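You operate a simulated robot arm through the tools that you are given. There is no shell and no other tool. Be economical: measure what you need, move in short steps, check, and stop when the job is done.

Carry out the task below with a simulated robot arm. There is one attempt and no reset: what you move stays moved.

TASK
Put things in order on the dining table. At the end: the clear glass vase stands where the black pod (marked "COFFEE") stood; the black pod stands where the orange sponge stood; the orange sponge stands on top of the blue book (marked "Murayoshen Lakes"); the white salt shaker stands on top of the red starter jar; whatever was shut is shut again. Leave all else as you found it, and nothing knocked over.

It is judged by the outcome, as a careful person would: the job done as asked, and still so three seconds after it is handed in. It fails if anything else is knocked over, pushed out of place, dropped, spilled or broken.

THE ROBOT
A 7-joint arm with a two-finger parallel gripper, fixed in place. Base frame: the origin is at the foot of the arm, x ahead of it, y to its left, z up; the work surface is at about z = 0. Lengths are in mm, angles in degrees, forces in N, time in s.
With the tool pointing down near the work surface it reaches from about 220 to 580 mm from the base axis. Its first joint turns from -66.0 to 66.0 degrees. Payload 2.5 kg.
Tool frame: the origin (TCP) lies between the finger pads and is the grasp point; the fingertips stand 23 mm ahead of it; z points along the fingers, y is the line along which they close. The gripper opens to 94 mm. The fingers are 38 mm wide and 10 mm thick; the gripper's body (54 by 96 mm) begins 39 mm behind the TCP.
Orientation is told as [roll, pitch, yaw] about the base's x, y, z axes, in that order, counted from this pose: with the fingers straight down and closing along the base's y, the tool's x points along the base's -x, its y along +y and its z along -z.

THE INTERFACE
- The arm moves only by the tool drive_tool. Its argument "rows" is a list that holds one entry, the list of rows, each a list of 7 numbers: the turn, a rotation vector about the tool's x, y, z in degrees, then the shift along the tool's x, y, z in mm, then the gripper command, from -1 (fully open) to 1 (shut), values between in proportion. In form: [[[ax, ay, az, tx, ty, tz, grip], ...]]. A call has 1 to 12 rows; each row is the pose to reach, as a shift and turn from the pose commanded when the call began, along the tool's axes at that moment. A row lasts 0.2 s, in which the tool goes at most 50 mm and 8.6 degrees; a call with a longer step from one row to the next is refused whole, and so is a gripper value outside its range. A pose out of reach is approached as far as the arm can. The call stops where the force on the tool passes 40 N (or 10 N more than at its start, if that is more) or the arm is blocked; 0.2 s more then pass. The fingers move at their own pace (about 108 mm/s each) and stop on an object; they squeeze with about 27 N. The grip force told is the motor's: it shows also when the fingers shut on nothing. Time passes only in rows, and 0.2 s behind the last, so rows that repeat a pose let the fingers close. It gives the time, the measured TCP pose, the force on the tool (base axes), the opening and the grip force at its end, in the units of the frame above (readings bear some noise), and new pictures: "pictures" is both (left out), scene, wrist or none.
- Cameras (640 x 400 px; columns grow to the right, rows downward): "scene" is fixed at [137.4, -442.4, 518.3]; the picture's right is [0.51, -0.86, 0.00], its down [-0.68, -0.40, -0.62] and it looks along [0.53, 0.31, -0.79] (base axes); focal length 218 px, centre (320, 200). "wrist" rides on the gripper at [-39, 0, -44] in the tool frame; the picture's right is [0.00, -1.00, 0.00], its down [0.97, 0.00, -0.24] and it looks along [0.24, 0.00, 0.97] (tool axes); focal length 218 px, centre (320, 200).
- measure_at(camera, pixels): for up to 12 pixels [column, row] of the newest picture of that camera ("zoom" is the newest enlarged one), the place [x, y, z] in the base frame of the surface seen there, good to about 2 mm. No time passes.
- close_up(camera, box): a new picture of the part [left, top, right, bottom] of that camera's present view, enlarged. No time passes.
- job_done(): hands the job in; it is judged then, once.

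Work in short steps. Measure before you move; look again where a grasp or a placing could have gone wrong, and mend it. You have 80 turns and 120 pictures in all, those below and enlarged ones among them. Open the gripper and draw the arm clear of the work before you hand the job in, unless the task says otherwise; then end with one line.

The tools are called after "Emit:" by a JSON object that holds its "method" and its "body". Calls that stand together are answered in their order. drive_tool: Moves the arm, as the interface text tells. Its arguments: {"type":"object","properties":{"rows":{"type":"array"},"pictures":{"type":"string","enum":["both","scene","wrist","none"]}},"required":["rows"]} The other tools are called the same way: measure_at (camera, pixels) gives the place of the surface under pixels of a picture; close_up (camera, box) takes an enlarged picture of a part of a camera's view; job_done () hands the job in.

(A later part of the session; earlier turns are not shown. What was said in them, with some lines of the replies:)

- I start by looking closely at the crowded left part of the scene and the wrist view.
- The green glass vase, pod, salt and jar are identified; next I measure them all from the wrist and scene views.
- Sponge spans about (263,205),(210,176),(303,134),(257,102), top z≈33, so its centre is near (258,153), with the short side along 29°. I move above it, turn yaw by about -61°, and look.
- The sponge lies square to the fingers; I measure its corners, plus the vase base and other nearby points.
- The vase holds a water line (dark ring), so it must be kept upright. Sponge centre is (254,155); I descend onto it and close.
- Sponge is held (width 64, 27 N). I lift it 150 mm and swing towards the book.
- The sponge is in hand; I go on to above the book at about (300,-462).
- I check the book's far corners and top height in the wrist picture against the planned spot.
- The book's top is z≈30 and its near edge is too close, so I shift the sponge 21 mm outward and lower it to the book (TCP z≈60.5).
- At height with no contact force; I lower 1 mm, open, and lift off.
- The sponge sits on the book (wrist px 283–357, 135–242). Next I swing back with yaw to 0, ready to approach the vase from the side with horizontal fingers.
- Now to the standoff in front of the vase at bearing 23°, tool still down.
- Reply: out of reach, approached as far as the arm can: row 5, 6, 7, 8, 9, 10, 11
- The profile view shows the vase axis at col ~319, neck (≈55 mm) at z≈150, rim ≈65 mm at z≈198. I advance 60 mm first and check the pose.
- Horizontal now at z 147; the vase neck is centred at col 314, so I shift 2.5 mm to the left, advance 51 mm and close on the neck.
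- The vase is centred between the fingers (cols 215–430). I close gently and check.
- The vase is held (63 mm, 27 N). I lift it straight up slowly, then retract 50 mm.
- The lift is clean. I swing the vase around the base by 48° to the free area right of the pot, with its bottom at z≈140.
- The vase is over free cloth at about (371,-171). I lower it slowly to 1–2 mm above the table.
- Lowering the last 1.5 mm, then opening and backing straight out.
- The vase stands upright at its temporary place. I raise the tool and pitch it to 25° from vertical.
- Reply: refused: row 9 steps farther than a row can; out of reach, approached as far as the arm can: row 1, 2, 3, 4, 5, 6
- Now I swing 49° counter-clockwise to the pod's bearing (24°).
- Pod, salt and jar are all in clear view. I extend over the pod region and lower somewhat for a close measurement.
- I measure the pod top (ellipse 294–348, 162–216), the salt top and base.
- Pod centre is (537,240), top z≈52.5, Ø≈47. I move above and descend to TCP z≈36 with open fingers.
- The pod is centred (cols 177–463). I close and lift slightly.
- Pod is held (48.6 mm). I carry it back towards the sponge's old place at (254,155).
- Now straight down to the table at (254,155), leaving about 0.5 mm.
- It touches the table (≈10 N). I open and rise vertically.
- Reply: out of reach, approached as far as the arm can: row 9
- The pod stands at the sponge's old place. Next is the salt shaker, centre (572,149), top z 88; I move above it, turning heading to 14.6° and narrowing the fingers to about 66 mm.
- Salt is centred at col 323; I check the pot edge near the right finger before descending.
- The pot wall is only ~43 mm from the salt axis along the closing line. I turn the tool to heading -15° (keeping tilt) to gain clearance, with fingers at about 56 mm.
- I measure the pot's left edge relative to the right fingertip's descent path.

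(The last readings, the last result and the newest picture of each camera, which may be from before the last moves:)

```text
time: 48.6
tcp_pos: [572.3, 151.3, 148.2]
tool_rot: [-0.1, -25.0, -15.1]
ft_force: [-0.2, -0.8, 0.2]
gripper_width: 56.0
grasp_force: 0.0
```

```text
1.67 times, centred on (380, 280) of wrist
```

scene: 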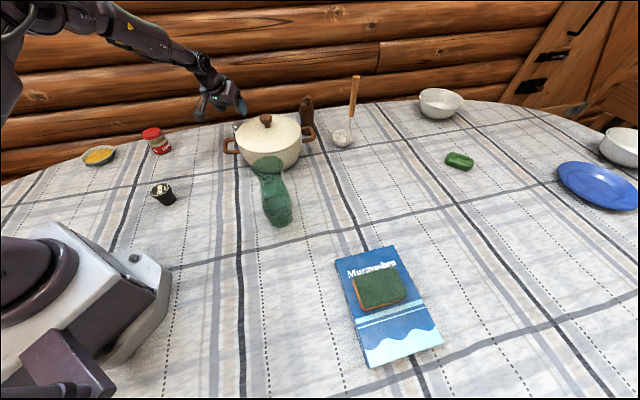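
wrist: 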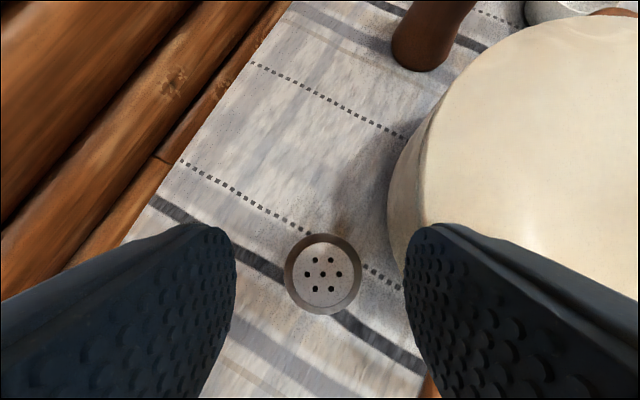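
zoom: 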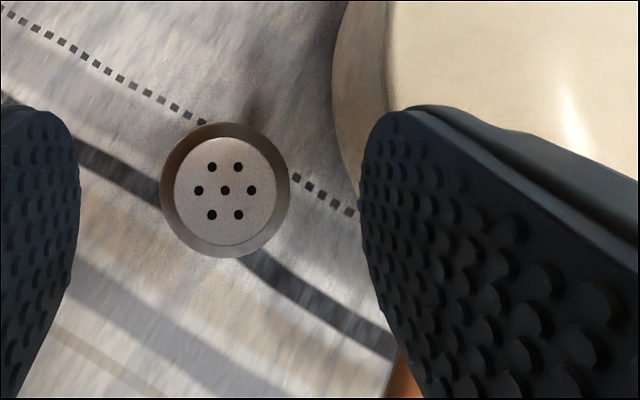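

The lid rim is z≈110 at y≈100, higher than the salt (88), so I will grip high: TCP z≈77, heading -10°, fingers open 50 mm. First I descend to z≈100 and check.

Emit:
{"method": "drive_tool", "body": {"rows": [[[-2.1, 0, -4.5, 0, -1.5, 0, -0.064], [-2.1, 0, -4.5, 7, -1.5, 15, -0.064], [-2.1, 0, -4.5, 14, -1.5, 30, -0.064], [-2.1, 0, -4.5, 20.3, -1.5, 43.5, -0.064], [-2.1, 0, -4.5, 20.3, -1.5, 43.5, -0.064]]]}}

```text
time: 49.8
tcp_pos: [571.3, 149.3, 101.8]
tool_rot: [0.0, -24.9, -10.1]
ft_force: [-0.4, 0.0, 0.0]
gripper_width: 49.9
grasp_force: 0.0
```

scene: 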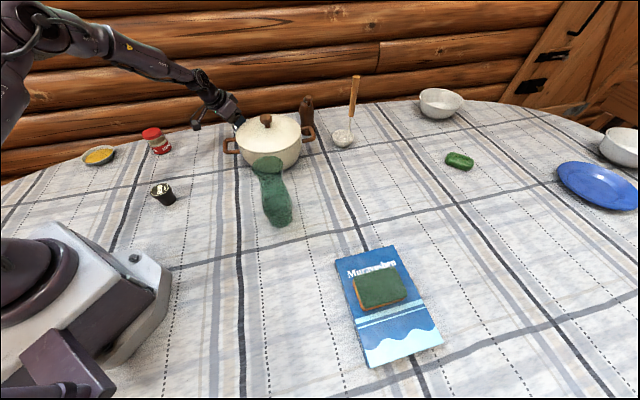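
wrist: 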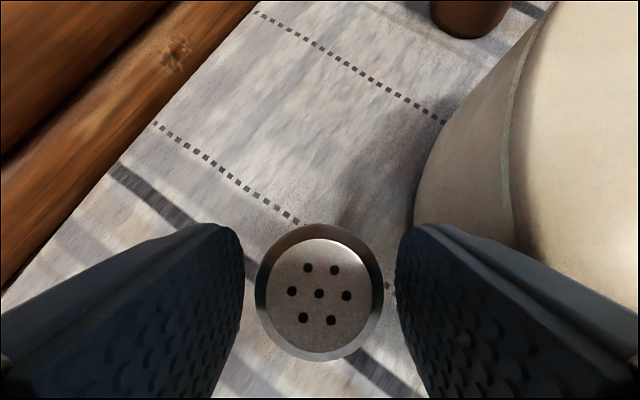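

The salt is centred (256–383) and the right finger clears the pot. I descend 24 mm more and close.

Emit:
{"method": "drive_tool", "body": {"rows": [[[0, 0, 0, 4.2, 0, 9, -0.064], [0, 0, 0, 8, 0, 17, -0.064], [0, 0, 0, 10.4, 0, 22.2, -0.064], [0, 0, 0, 10.4, 0, 22.2, 0.3], [0, 0, 0, 10.4, 0, 22.2, 1], [0, 0, 0, 10.4, 0, 22.2, 1], [0, 0, 0, 10.4, 0, 22.2, 1]]], "pictures": "wrist"}}

```text
time: 51.4
tcp_pos: [569.9, 148.7, 76.9]
tool_rot: [0.0, -25.0, -10.0]
ft_force: [-1.1, 0.1, 2.8]
gripper_width: 42.5
grasp_force: 26.6
```

wrist: 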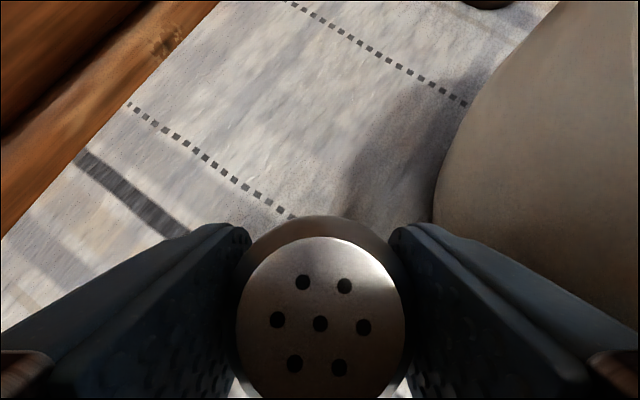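

Salt held (42.5 mm). I lift it straight up to TCP z≈185.

Emit:
{"method": "drive_tool", "body": {"rows": [[[0, 0, 0, -3, 0, -6, 1], [0, 0, 0, -12, 0, -26, 1], [0, 0, 0, -24, 0, -52, 1], [0, 0, 0, -38, 0, -80, 1], [0, 0, 0, -46, 0, -98, 1], [0, 0, 0, -46, 0, -98, 1]]]}}

Emit:
{"method": "measure_at", "body": {"camera": "scene", "pixels": [[151, 129], [143, 132], [160, 133], [151, 136], [152, 132], [148, 128]]}}

Emit:
{"method": "close_up", "body": {"camera": "scene", "box": [110, 90, 270, 190]}}

```text
time: 52.8
tcp_pos: [570.8, 149.8, 184.6]
tool_rot: [0.0, -25.0, -10.0]
ft_force: [0.3, -0.1, -0.8]
gripper_width: 42.3
grasp_force: 27.1
```

scene: 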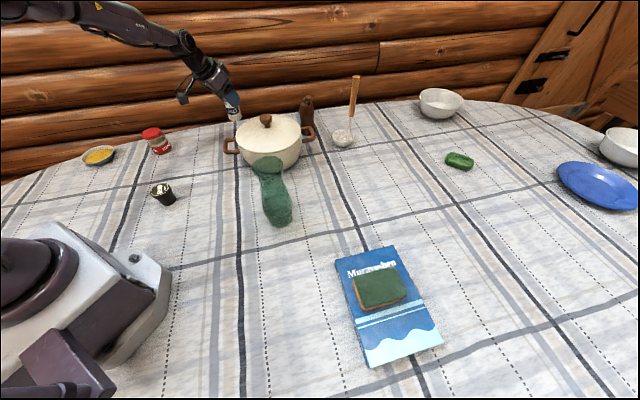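
wrist: 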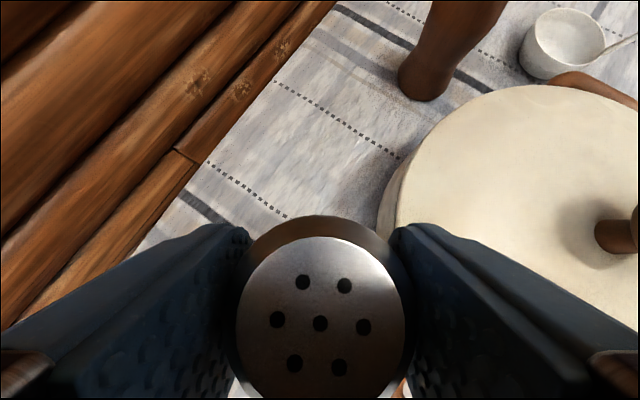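

```text
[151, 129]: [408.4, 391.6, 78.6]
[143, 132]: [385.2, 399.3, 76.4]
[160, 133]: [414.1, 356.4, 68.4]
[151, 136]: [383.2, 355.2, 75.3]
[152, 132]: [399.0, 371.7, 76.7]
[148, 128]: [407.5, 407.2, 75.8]
```

```text
4.00 times, centred on (190, 140) of scene
```

zoom: 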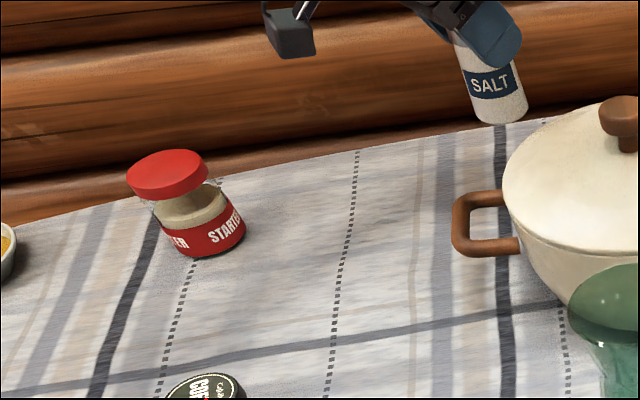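

I measure the jar lid's outline in the enlarged picture to fix its centre.

Emit:
{"method": "measure_at", "body": {"camera": "zoom", "pixels": [[167, 171], [131, 172], [202, 166], [180, 153], [152, 192], [140, 160], [195, 178], [167, 154], [167, 188]]}}

```text
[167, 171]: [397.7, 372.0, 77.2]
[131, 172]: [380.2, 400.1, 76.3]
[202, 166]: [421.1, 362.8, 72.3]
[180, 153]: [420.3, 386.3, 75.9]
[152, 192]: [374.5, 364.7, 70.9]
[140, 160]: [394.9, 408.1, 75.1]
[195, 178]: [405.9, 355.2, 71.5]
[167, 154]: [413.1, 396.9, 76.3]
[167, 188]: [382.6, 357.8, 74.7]
```

Lid centre ≈ (398,381), radius 27, top z≈77. I carry the salt over there, turning the heading to 43.7°.

Emit:
{"method": "drive_tool", "body": {"rows": [[[-2.27, 0, -4.87, 19.2, 19.5, -9, 1], [-4.54, 0, -9.74, 38.4, 39.1, -17.9, 1], [-6.8, 0, -14.6, 57.6, 58.6, -26.9, 1], [-9.1, 0, -19.5, 76.8, 78.2, -35.9, 1], [-11.35, 0, -24.35, 96, 97.7, -44.9, 1], [-13.6, 0, -29.2, 115.3, 117.2, -53.8, 1], [-15.9, 0, -34.1, 134.5, 136.8, -62.8, 1], [-18.2, 0, -39, 153.7, 156.3, -71.8, 1], [-20.4, 0, -43.8, 172.9, 175.9, -80.7, 1], [-22.7, 0, -48.7, 192.1, 195.4, -89.7, 1], [-22.7, 0, -48.7, 192.1, 195.4, -89.7, 1]]]}}

Emit:
{"method": "close_up", "body": {"camera": "scene", "box": [90, 70, 250, 170]}}

```text
time: 55.2
tcp_pos: [396.0, 377.2, 184.4]
tool_rot: [0.0, -25.0, 43.8]
ft_force: [0.0, -0.1, -0.8]
gripper_width: 42.2
grasp_force: 27.1
```

scene: 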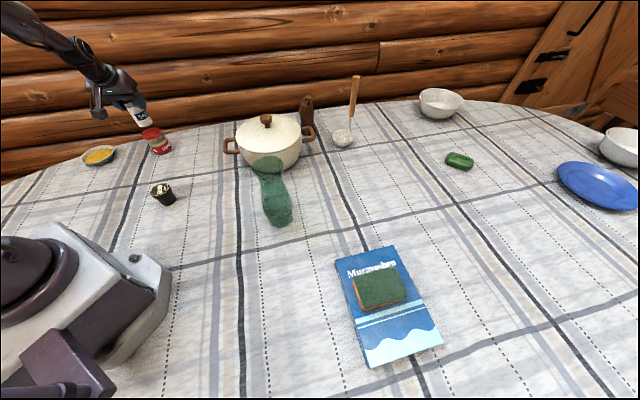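
wrist: 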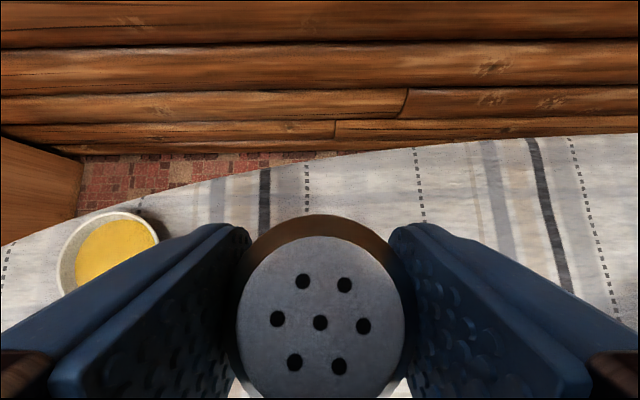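

```text
4.00 times, centred on (170, 120) of scene
```

zoom: 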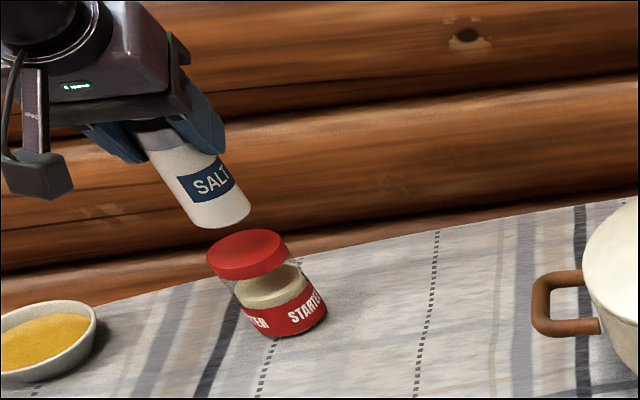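

I check salt and lid alignment by measuring the salt's side edges and the lid.

Emit:
{"method": "measure_at", "body": {"camera": "zoom", "pixels": [[220, 215], [188, 205], [246, 205], [215, 185], [249, 252], [212, 252], [284, 245], [255, 232], [237, 270], [270, 262]]}}

```text
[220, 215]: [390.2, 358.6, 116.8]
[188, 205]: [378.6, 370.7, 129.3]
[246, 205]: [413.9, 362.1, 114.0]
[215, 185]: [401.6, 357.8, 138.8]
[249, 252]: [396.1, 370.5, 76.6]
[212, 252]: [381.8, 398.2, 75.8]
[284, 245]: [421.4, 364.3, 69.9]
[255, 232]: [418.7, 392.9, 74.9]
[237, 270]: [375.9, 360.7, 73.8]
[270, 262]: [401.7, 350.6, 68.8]
```

Salt axis and lid centre agree within about 2 mm. I lower to about 1 mm above the lid.

Emit:
{"method": "drive_tool", "body": {"rows": [[[0, 0, 0, 4.2, 0, 9, 1], [0, 0, 0, 8.5, 0, 18, 1], [0, 0, 0, 11, 0, 23.5, 1], [0, 0, 0, 12.3, 0, 26.3, 1], [0, 0, 0, 12.3, 0, 26.3, 1]]], "pictures": "none"}}

Emit:
{"method": "close_up", "body": {"camera": "scene", "box": [110, 80, 206, 170]}}

```text
time: 56.4
tcp_pos: [397.2, 377.2, 155.0]
tool_rot: [0.0, -25.0, 43.8]
ft_force: [-0.2, -0.7, -1.0]
gripper_width: 42.3
grasp_force: 27.2
```

```text
4.44 times, centred on (158, 125) of scene
```

zoom: 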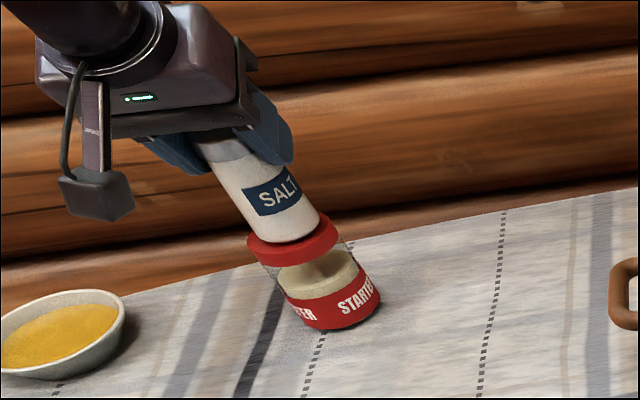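

Well centred. I lower in half-millimetre steps to contact.

Emit:
{"method": "drive_tool", "body": {"rows": [[[0, 0, 0, 0.21, 0, 0.45, 1], [0, 0, 0, 0.42, 0, 0.9, 1], [0, 0, 0, 0.63, 0, 1.36, 1], [0, 0, 0, 0.63, 0, 1.36, 1]]], "pictures": "none"}}

```text
time: 57.4
tcp_pos: [397.2, 378.9, 155.5]
tool_rot: [0.1, -25.0, 43.8]
ft_force: [-2.3, -2.4, 6.4]
gripper_width: 42.1
grasp_force: 26.7
```

Contact at 6 N. I open and rise vertically.

Emit:
{"method": "drive_tool", "body": {"rows": [[[0, 0, 0, 0, 0, 0, 0.4], [0, 0, 0, 0, 0, 0, -0.2], [0, 0, 0, 0, 0, 0, -0.8], [0, 0, 0, 0, 0, 0, -1], [0, 0, 0, -8.5, 0, -18, -1], [0, 0, 0, -25, 0, -54, -1], [0, 0, 0, -42, 0, -90, -1], [0, 0, 0, -48, 0, -104, -1]]]}}

Emit:
{"method": "close_up", "body": {"camera": "scene", "box": [110, 80, 206, 170]}}

```text
time: 59.2
tcp_pos: [396.3, 378.3, 268.5]
tool_rot: [0.0, -25.0, 43.7]
ft_force: [-0.1, -0.1, 0.8]
gripper_width: 93.8
grasp_force: 0.1
```

scene: 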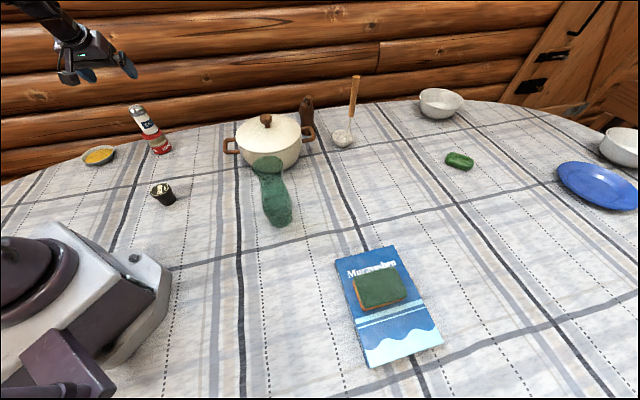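
wrist: 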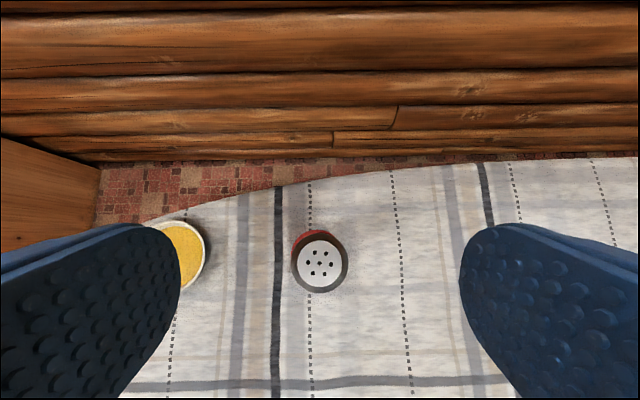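

```text
4.44 times, centred on (158, 125) of scene
```

zoom: 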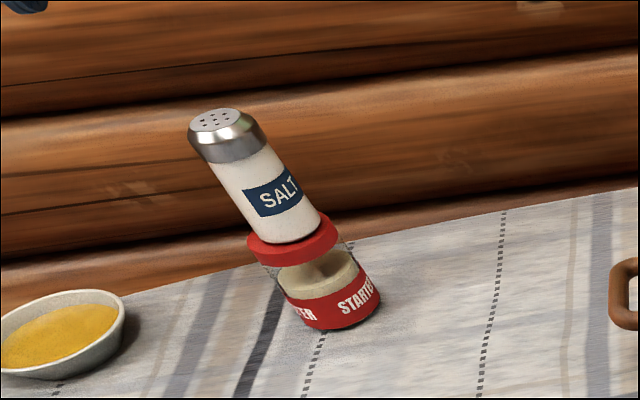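

Salt stands stably on the jar. Now back to the vase: first I retract to r≈335.

Emit:
{"method": "drive_tool", "body": {"rows": [[[0, 0, 0, 32, 0, -15, -1], [0, 0, 0, 64, 0, -30, -1], [0, 0, 0, 96, 0, -45, -1], [0, 0, 0, 128, 0, -60, -1], [0, 0, 0, 160, 0, -75, -1], [0, 0, 0, 192, 0, -85, -1], [0, 0, 0, 192, 0, -85, -1]]], "pictures": "none"}}

```text
time: 60.8
tcp_pos: [245.5, 231.2, 266.4]
tool_rot: [0.0, -25.1, 43.8]
ft_force: [0.0, -0.9, 0.0]
gripper_width: 94.1
grasp_force: 0.1
```

Emit:
{"method": "drive_tool", "body": {"rows": [[[2.63, 0, 5.64, 1.8, -36.5, -0.8, -1], [5.26, 0, 11.27, 7.2, -72.6, -3.3, -1], [7.89, 0, 16.9, 16, -107.8, -7.5, -1], [10.52, 0, 22.5, 28.4, -141.7, -13.2, -1], [13.15, 0, 28.2, 43.9, -174, -20.5, -1], [15.78, 0, 33.8, 62.4, -204.2, -29.1, -1], [18.4, 0, 39.4, 83.8, -232, -39.1, -1], [21.04, 0, 45.1, 108.1, -257.2, -50.5, -1], [23.67, 0, 50.7, 134.5, -279.3, -62.8, -1], [26.3, 0, 56.35, 162.9, -298.1, -76.1, -1], [28.93, 0, 62, 192.9, -313.3, -90.1, -1], [28.93, 0, 62, 192.9, -313.3, -90.1, -1]]], "pictures": "none"}}

```text
time: 63.4
tcp_pos: [307.6, -141.9, 264.8]
tool_rot: [0.0, -24.9, -24.7]
ft_force: [-0.2, 0.5, 0.2]
gripper_width: 94.1
grasp_force: 0.1
```

Now I pitch to horizontal while descending to the standoff in front of the vase.

Emit:
{"method": "drive_tool", "body": {"rows": [[[0, 0, 0, 13, 0, 20, -1], [0, 0, 0, 26, 0, 40, -1], [0, -8, 0, 36, 0, 55, -1], [0, -16, 0, 46, 0, 70, -1], [0, -24, 0, 56, 0, 85, -1], [0, -32, 0, 67.5, 0, 99.8, -1], [0, -40, 0, 67.5, 0, 99.8, -1], [0, -48, 0, 67.5, 0, 99.8, -1], [0, -56, 0, 67.5, 0, 99.8, -1], [0, -64, 0, 67.5, 0, 99.8, -1], [0, -65, 0, 67.5, 0, 99.8, -1], [0, -65, 0, 67.5, 0, 99.8, -1]]]}}

```text
time: 66.0
tcp_pos: [290.0, -133.6, 144.8]
tool_rot: [-171.5, -89.9, 146.6]
ft_force: [-0.2, -0.2, 0.2]
gripper_width: 93.8
grasp_force: 0.1
out of reach, approached as far as the arm can: row 4, 5, 6, 7, 8, 9, 10
```

scene: 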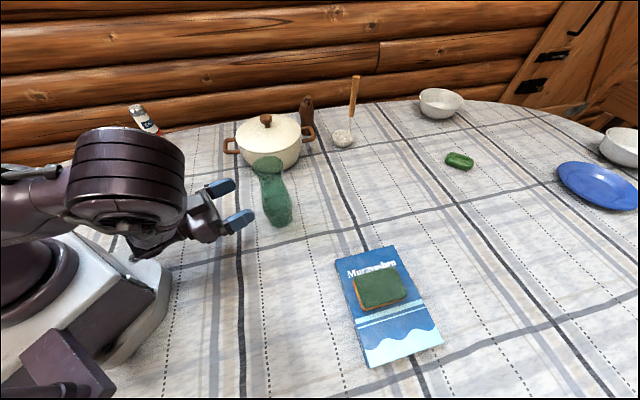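
wrist: 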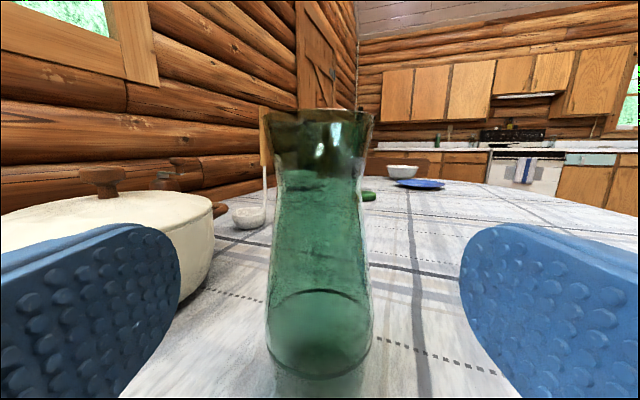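

Vase is centred (rim cols 265–373) and I'm level with it. I advance 79 mm to the former grasp pose and close.

Emit:
{"method": "drive_tool", "body": {"rows": [[[0, 0, 0, -1, 0, 25, -1], [0, 0, 0, -1, 0, 48, -1], [0, 0, 0, -1, 0, 65, -1], [0, 0, 0, -1, 0, 79, -1], [0, 0, 0, -1, 0, 79, -1], [0, 0, 0, -1, 0, 79, 0], [0, 0, 0, -1, 0, 79, 0.5], [0, 0, 0, -1, 0, 79, 1], [0, 0, 0, -1, 0, 79, 1], [0, 0, 0, -1, 0, 79, 1]]]}}

```text
time: 68.2
tcp_pos: [361.9, -167.4, 147.5]
tool_rot: [-175.8, -89.9, 151.1]
ft_force: [1.6, -1.4, 1.2]
gripper_width: 62.9
grasp_force: 27.2
```

scene: 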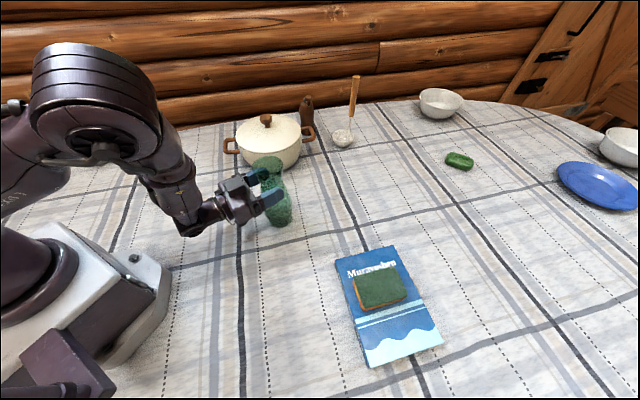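
wrist: 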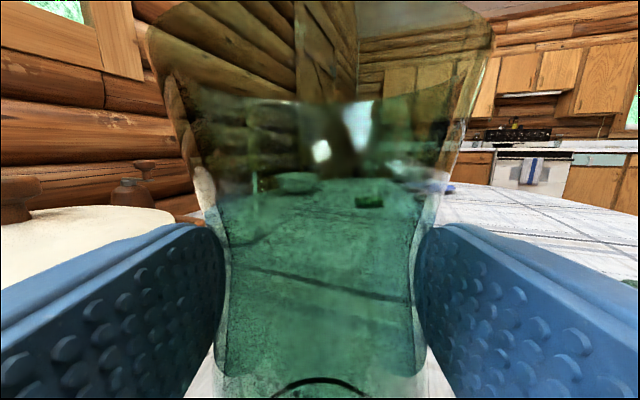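

Vase gripped again (63 mm). I lift it straight up 140 mm.

Emit:
{"method": "drive_tool", "body": {"rows": [[[0, 0, 0, -4, 0, 0, 1], [0, 0, 0, -16, 0, 0, 1], [0, 0, 0, -34, 0, 0, 1], [0, 0, 0, -56, 0, 0, 1], [0, 0, 0, -78, 0, 0, 1], [0, 0, 0, -100, 0, 0, 1], [0, 0, 0, -120, 0, 0, 1], [0, 0, 0, -134, 0, 0, 1], [0, 0, 0, -140, 0, 0, 1], [0, 0, 0, -140, 0, 0, 1]]], "pictures": "scene"}}

```text
time: 70.4
tcp_pos: [361.7, -166.0, 287.2]
tool_rot: [-1.3, -90.1, -23.4]
ft_force: [0.4, 0.3, -1.9]
gripper_width: 62.8
grasp_force: 26.7
```

scene: 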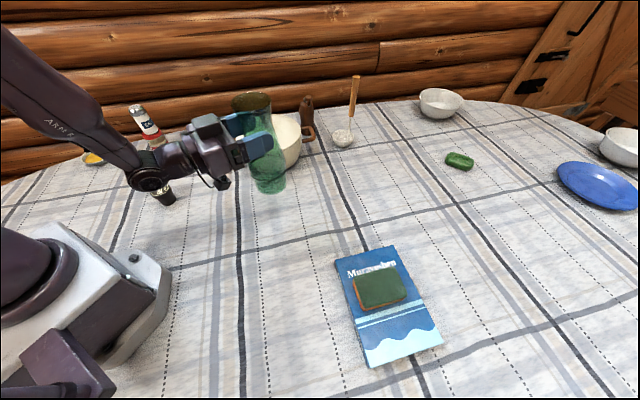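

Now I swing it back counter-clockwise 48.8° to the pod's old bearing.

Emit:
{"method": "drive_tool", "body": {"rows": [[[-4.06, 0, 0, 0, 28.2, -1, 1], [-8.13, 0, 0, 0, 56.3, -4, 1], [-12.2, 0, 0, 0, 84.1, -9, 1], [-16.26, 0, 0, 0, 111.4, -15.9, 1], [-20.3, 0, 0, 0, 138.1, -24.7, 1], [-24.4, 0, 0, 0, 164.4, -35.5, 1], [-28.45, 0, 0, 0, 189.6, -48.1, 1], [-32.5, 0, 0, 0, 213.8, -62.3, 1], [-36.6, 0, 0, 0, 237.3, -78.5, 1], [-40.65, 0, 0, 0, 259.3, -96, 1], [-44.7, 0, 0, 0, 280, -115.1, 1], [-48.77, 0, 0, 0, 299.3, -135.7, 1]]], "pictures": "none"}}

```text
time: 73.0
tcp_pos: [363.4, 163.5, 286.5]
tool_rot: [-99.1, -90.1, 123.3]
ft_force: [0.8, 0.0, -2.4]
gripper_width: 63.1
grasp_force: 26.7
```

Extending radially 180 mm at height to above the pod's old place.

Emit:
{"method": "drive_tool", "body": {"rows": [[[0, 0, 0, 0, 0, 10, 1], [0, 0, 0, 0, 0, 35, 1], [0, 0, 0, 0, 0, 65, 1], [0, 0, 0, 0, -0.5, 95, 1], [0, 0, 0, 0, -1, 125, 1], [0, 0, 0, 0, -1, 152, 1], [0, 0, 0, 0, -1, 172, 1], [0, 0, 0, 0, -1, 180, 1], [0, 0, 0, 0, -1, 180, 1]]]}}

Emit:
{"method": "close_up", "body": {"camera": "scene", "box": [110, 50, 302, 170]}}

```text
time: 75.0
tcp_pos: [528.2, 235.3, 285.5]
tool_rot: [-108.6, -90.0, 132.7]
ft_force: [0.2, 0.8, -1.4]
gripper_width: 63.0
grasp_force: 27.0
```

scene: 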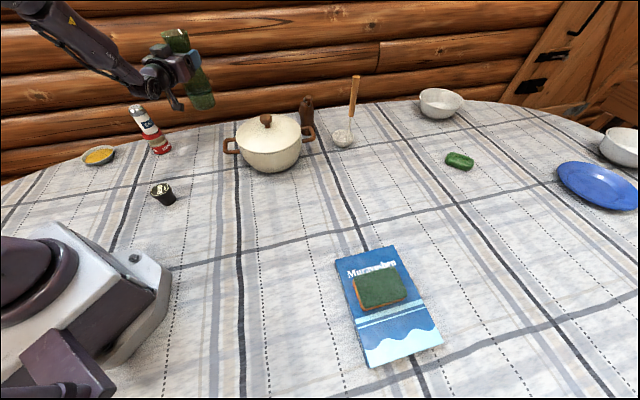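
wrist: 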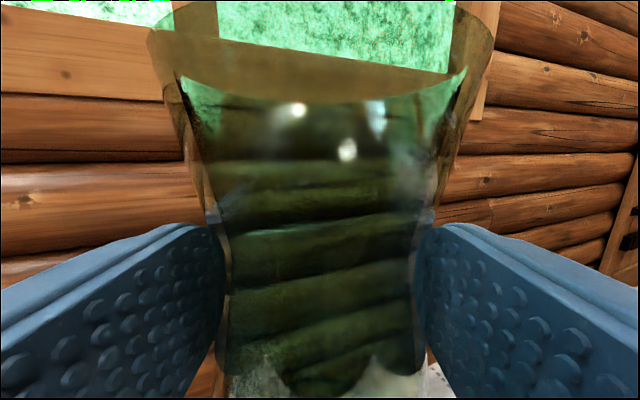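

```text
3.33 times, centred on (206, 110) of scene
```

zoom: 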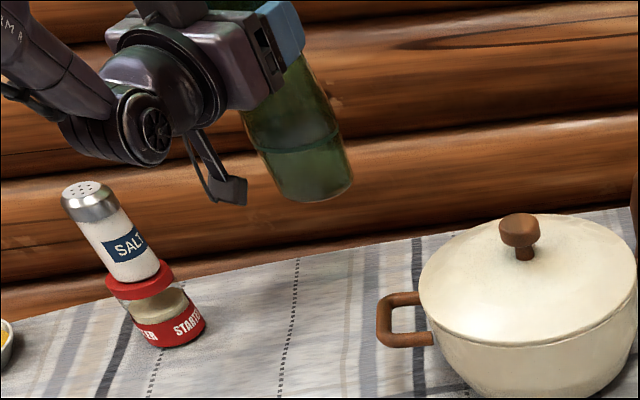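

I lower the vase slowly to about 10 mm above the cloth, then check position.

Emit:
{"method": "drive_tool", "body": {"rows": [[[0, 0, 0, 8, 0, 0, 1], [0, 0, 0, 26, 0, 0, 1], [0, 0, 0, 50, 0, 0, 1], [0, 0, 0, 74, 0, 0, 1], [0, 0, 0, 96, 0, 0, 1], [0, 0, 0, 114, 0, 0, 1], [0, 0, 0, 125, 0, 0, 1], [0, 0, 0, 129, 0, 0, 1], [0, 0, 0, 129, 0, 0, 1]]], "pictures": "scene"}}

Emit:
{"method": "close_up", "body": {"camera": "scene", "box": [150, 70, 278, 150]}}

```text
time: 77.0
tcp_pos: [528.4, 236.2, 157.9]
tool_rot: [-112.9, -89.9, 136.9]
ft_force: [-0.3, 0.7, -1.7]
gripper_width: 63.1
grasp_force: 27.2
```

scene: 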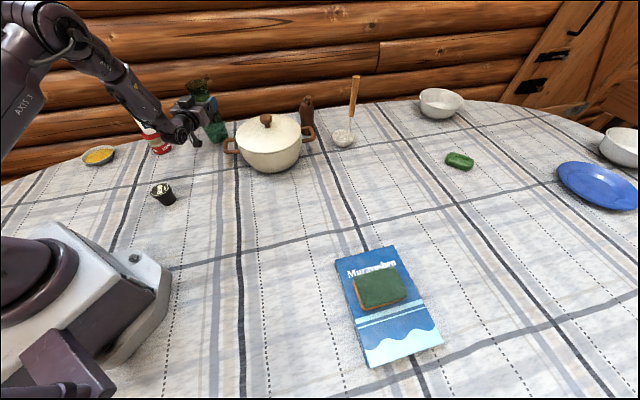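

```text
5.00 times, centred on (214, 110) of scene
```

zoom: 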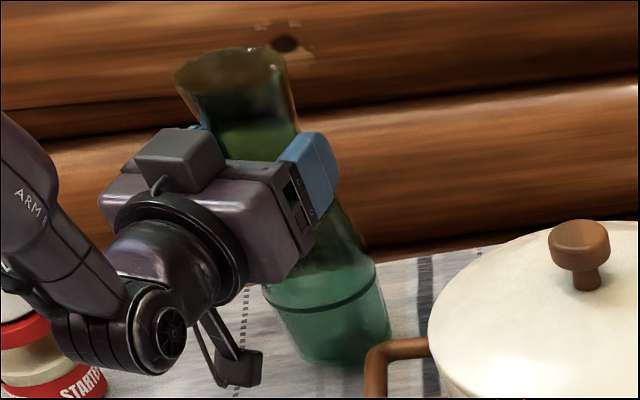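

Base centre projects to about (539,236), matching (537,240). I lower the rest to contact.

Emit:
{"method": "drive_tool", "body": {"rows": [[[0, 0, 0, 4, 2, 0, 1], [0, 0, 0, 8, 2, 0, 1], [0, 0, 0, 9.5, 2, 0, 1], [0, 0, 0, 10.2, 2, 0, 1], [0, 0, 0, 10.8, 2, 0, 1], [0, 0, 0, 10.8, 2, 0, 1]]], "pictures": "none"}}

```text
time: 78.4
tcp_pos: [526.7, 237.1, 147.0]
tool_rot: [-114.9, -89.9, 138.9]
ft_force: [0.2, -0.5, -1.7]
gripper_width: 62.6
grasp_force: 27.0
```

Emit:
{"method": "drive_tool", "body": {"rows": [[[0, 0, 0, 0.5, 0, 0, 1], [0, 0, 0, 1, 0, 0, 1], [0, 0, 0, 1, 0, 0, 1]]], "pictures": "none"}}

```text
time: 79.2
tcp_pos: [527.7, 235.7, 145.8]
tool_rot: [-176.6, -89.8, -159.2]
ft_force: [-1.4, 0.1, 4.2]
gripper_width: 62.8
grasp_force: 26.7
```

Contact (4 N). I open slowly and back straight out.

Emit:
{"method": "drive_tool", "body": {"rows": [[[0, 0, 0, 0, 0, 0, 0.2], [0, 0, 0, 0, 0, 0, -0.4], [0, 0, 0, 0, 0, 0, -1], [0, 0, 0, 0, 0, 0, -1], [0, 0, 0, 0, 0, -15, -1], [0, 0, 0, 0, 0, -40, -1], [0, 0, 0, 0, 0, -75, -1], [0, 0, 0, 0, 0, -110, -1], [0, 0, 0, 0, 0, -130, -1]]]}}

```text
time: 81.2
tcp_pos: [410.0, 182.8, 145.1]
tool_rot: [-146.0, -90.0, 170.1]
ft_force: [0.1, 0.4, -0.6]
gripper_width: 94.0
grasp_force: 0.0
```

scene: 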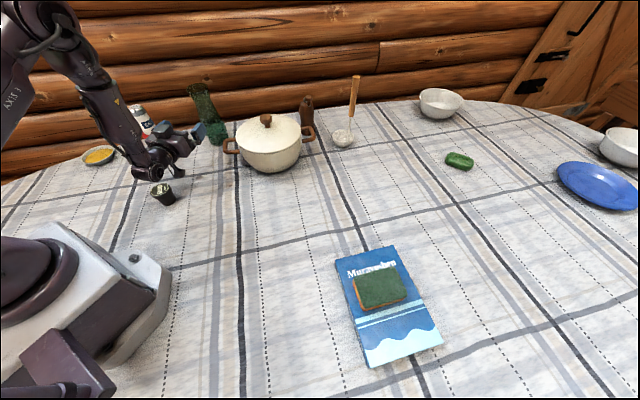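
wrist: 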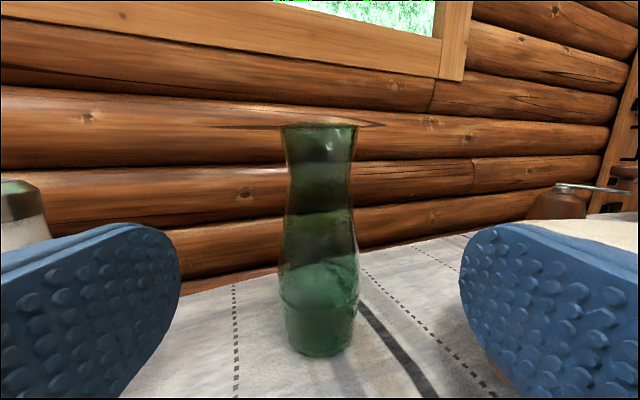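

The vase stands upright. I raise the arm straight up, clear of the pod.

Emit:
{"method": "drive_tool", "body": {"rows": [[[0, 0, 0, -30, 0, 0, -1], [0, 0, 0, -70, 0, 0, -1], [0, 0, 0, -110, 0, 0, -1], [0, 0, 0, -150, 0, 0, -1], [0, 0, 0, -190, 0, 0, -1], [0, 0, 0, -190, 0, 0, -1]]]}}

Emit:
{"method": "close_up", "body": {"camera": "scene", "box": [70, 70, 390, 270]}}

Emit:
{"method": "close_up", "body": {"camera": "scene", "box": [300, 220, 460, 380]}}

```text
time: 82.6
tcp_pos: [409.4, 182.6, 337.6]
tool_rot: [-29.9, -90.0, 54.0]
ft_force: [-0.2, 0.9, -0.6]
gripper_width: 93.8
grasp_force: 0.0
```

scene: 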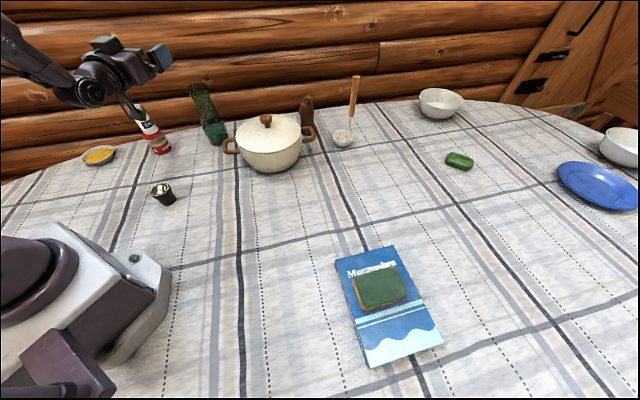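
wrist: 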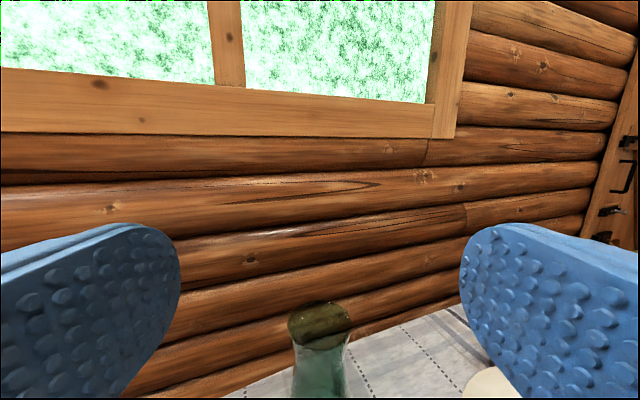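

```text
2.00 times, centred on (230, 170) of scene
```

zoom: 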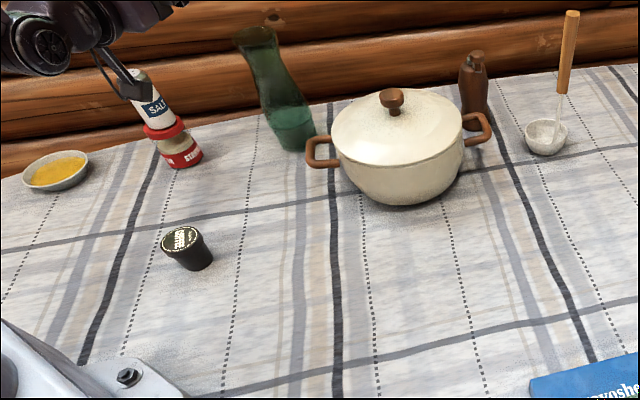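

```text
2.50 times, centred on (380, 300) of scene
```

zoom: 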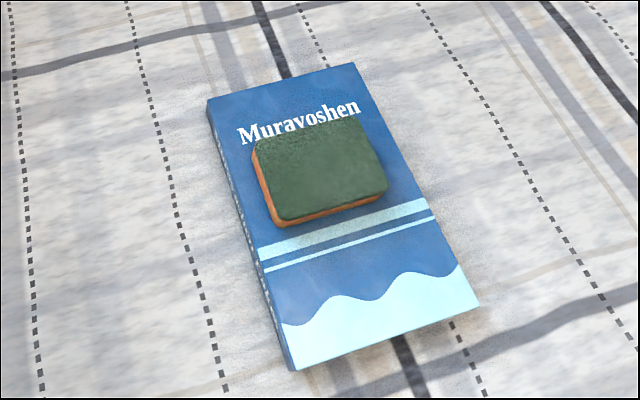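

Everything stands in place, the pot and jar are still shut, and the arm is clear with the gripper open, so I hand the job in.

Emit:
{"method": "job_done", "body": {}}

```text
The job is handed in.
```

All four moves are done: the vase stands where the pod was, the pod where the sponge was, the sponge on the blue book, and the salt shaker on the starter jar. Nothing was knocked over, nothing had to be opened, and the last pictures show nothing else moved.
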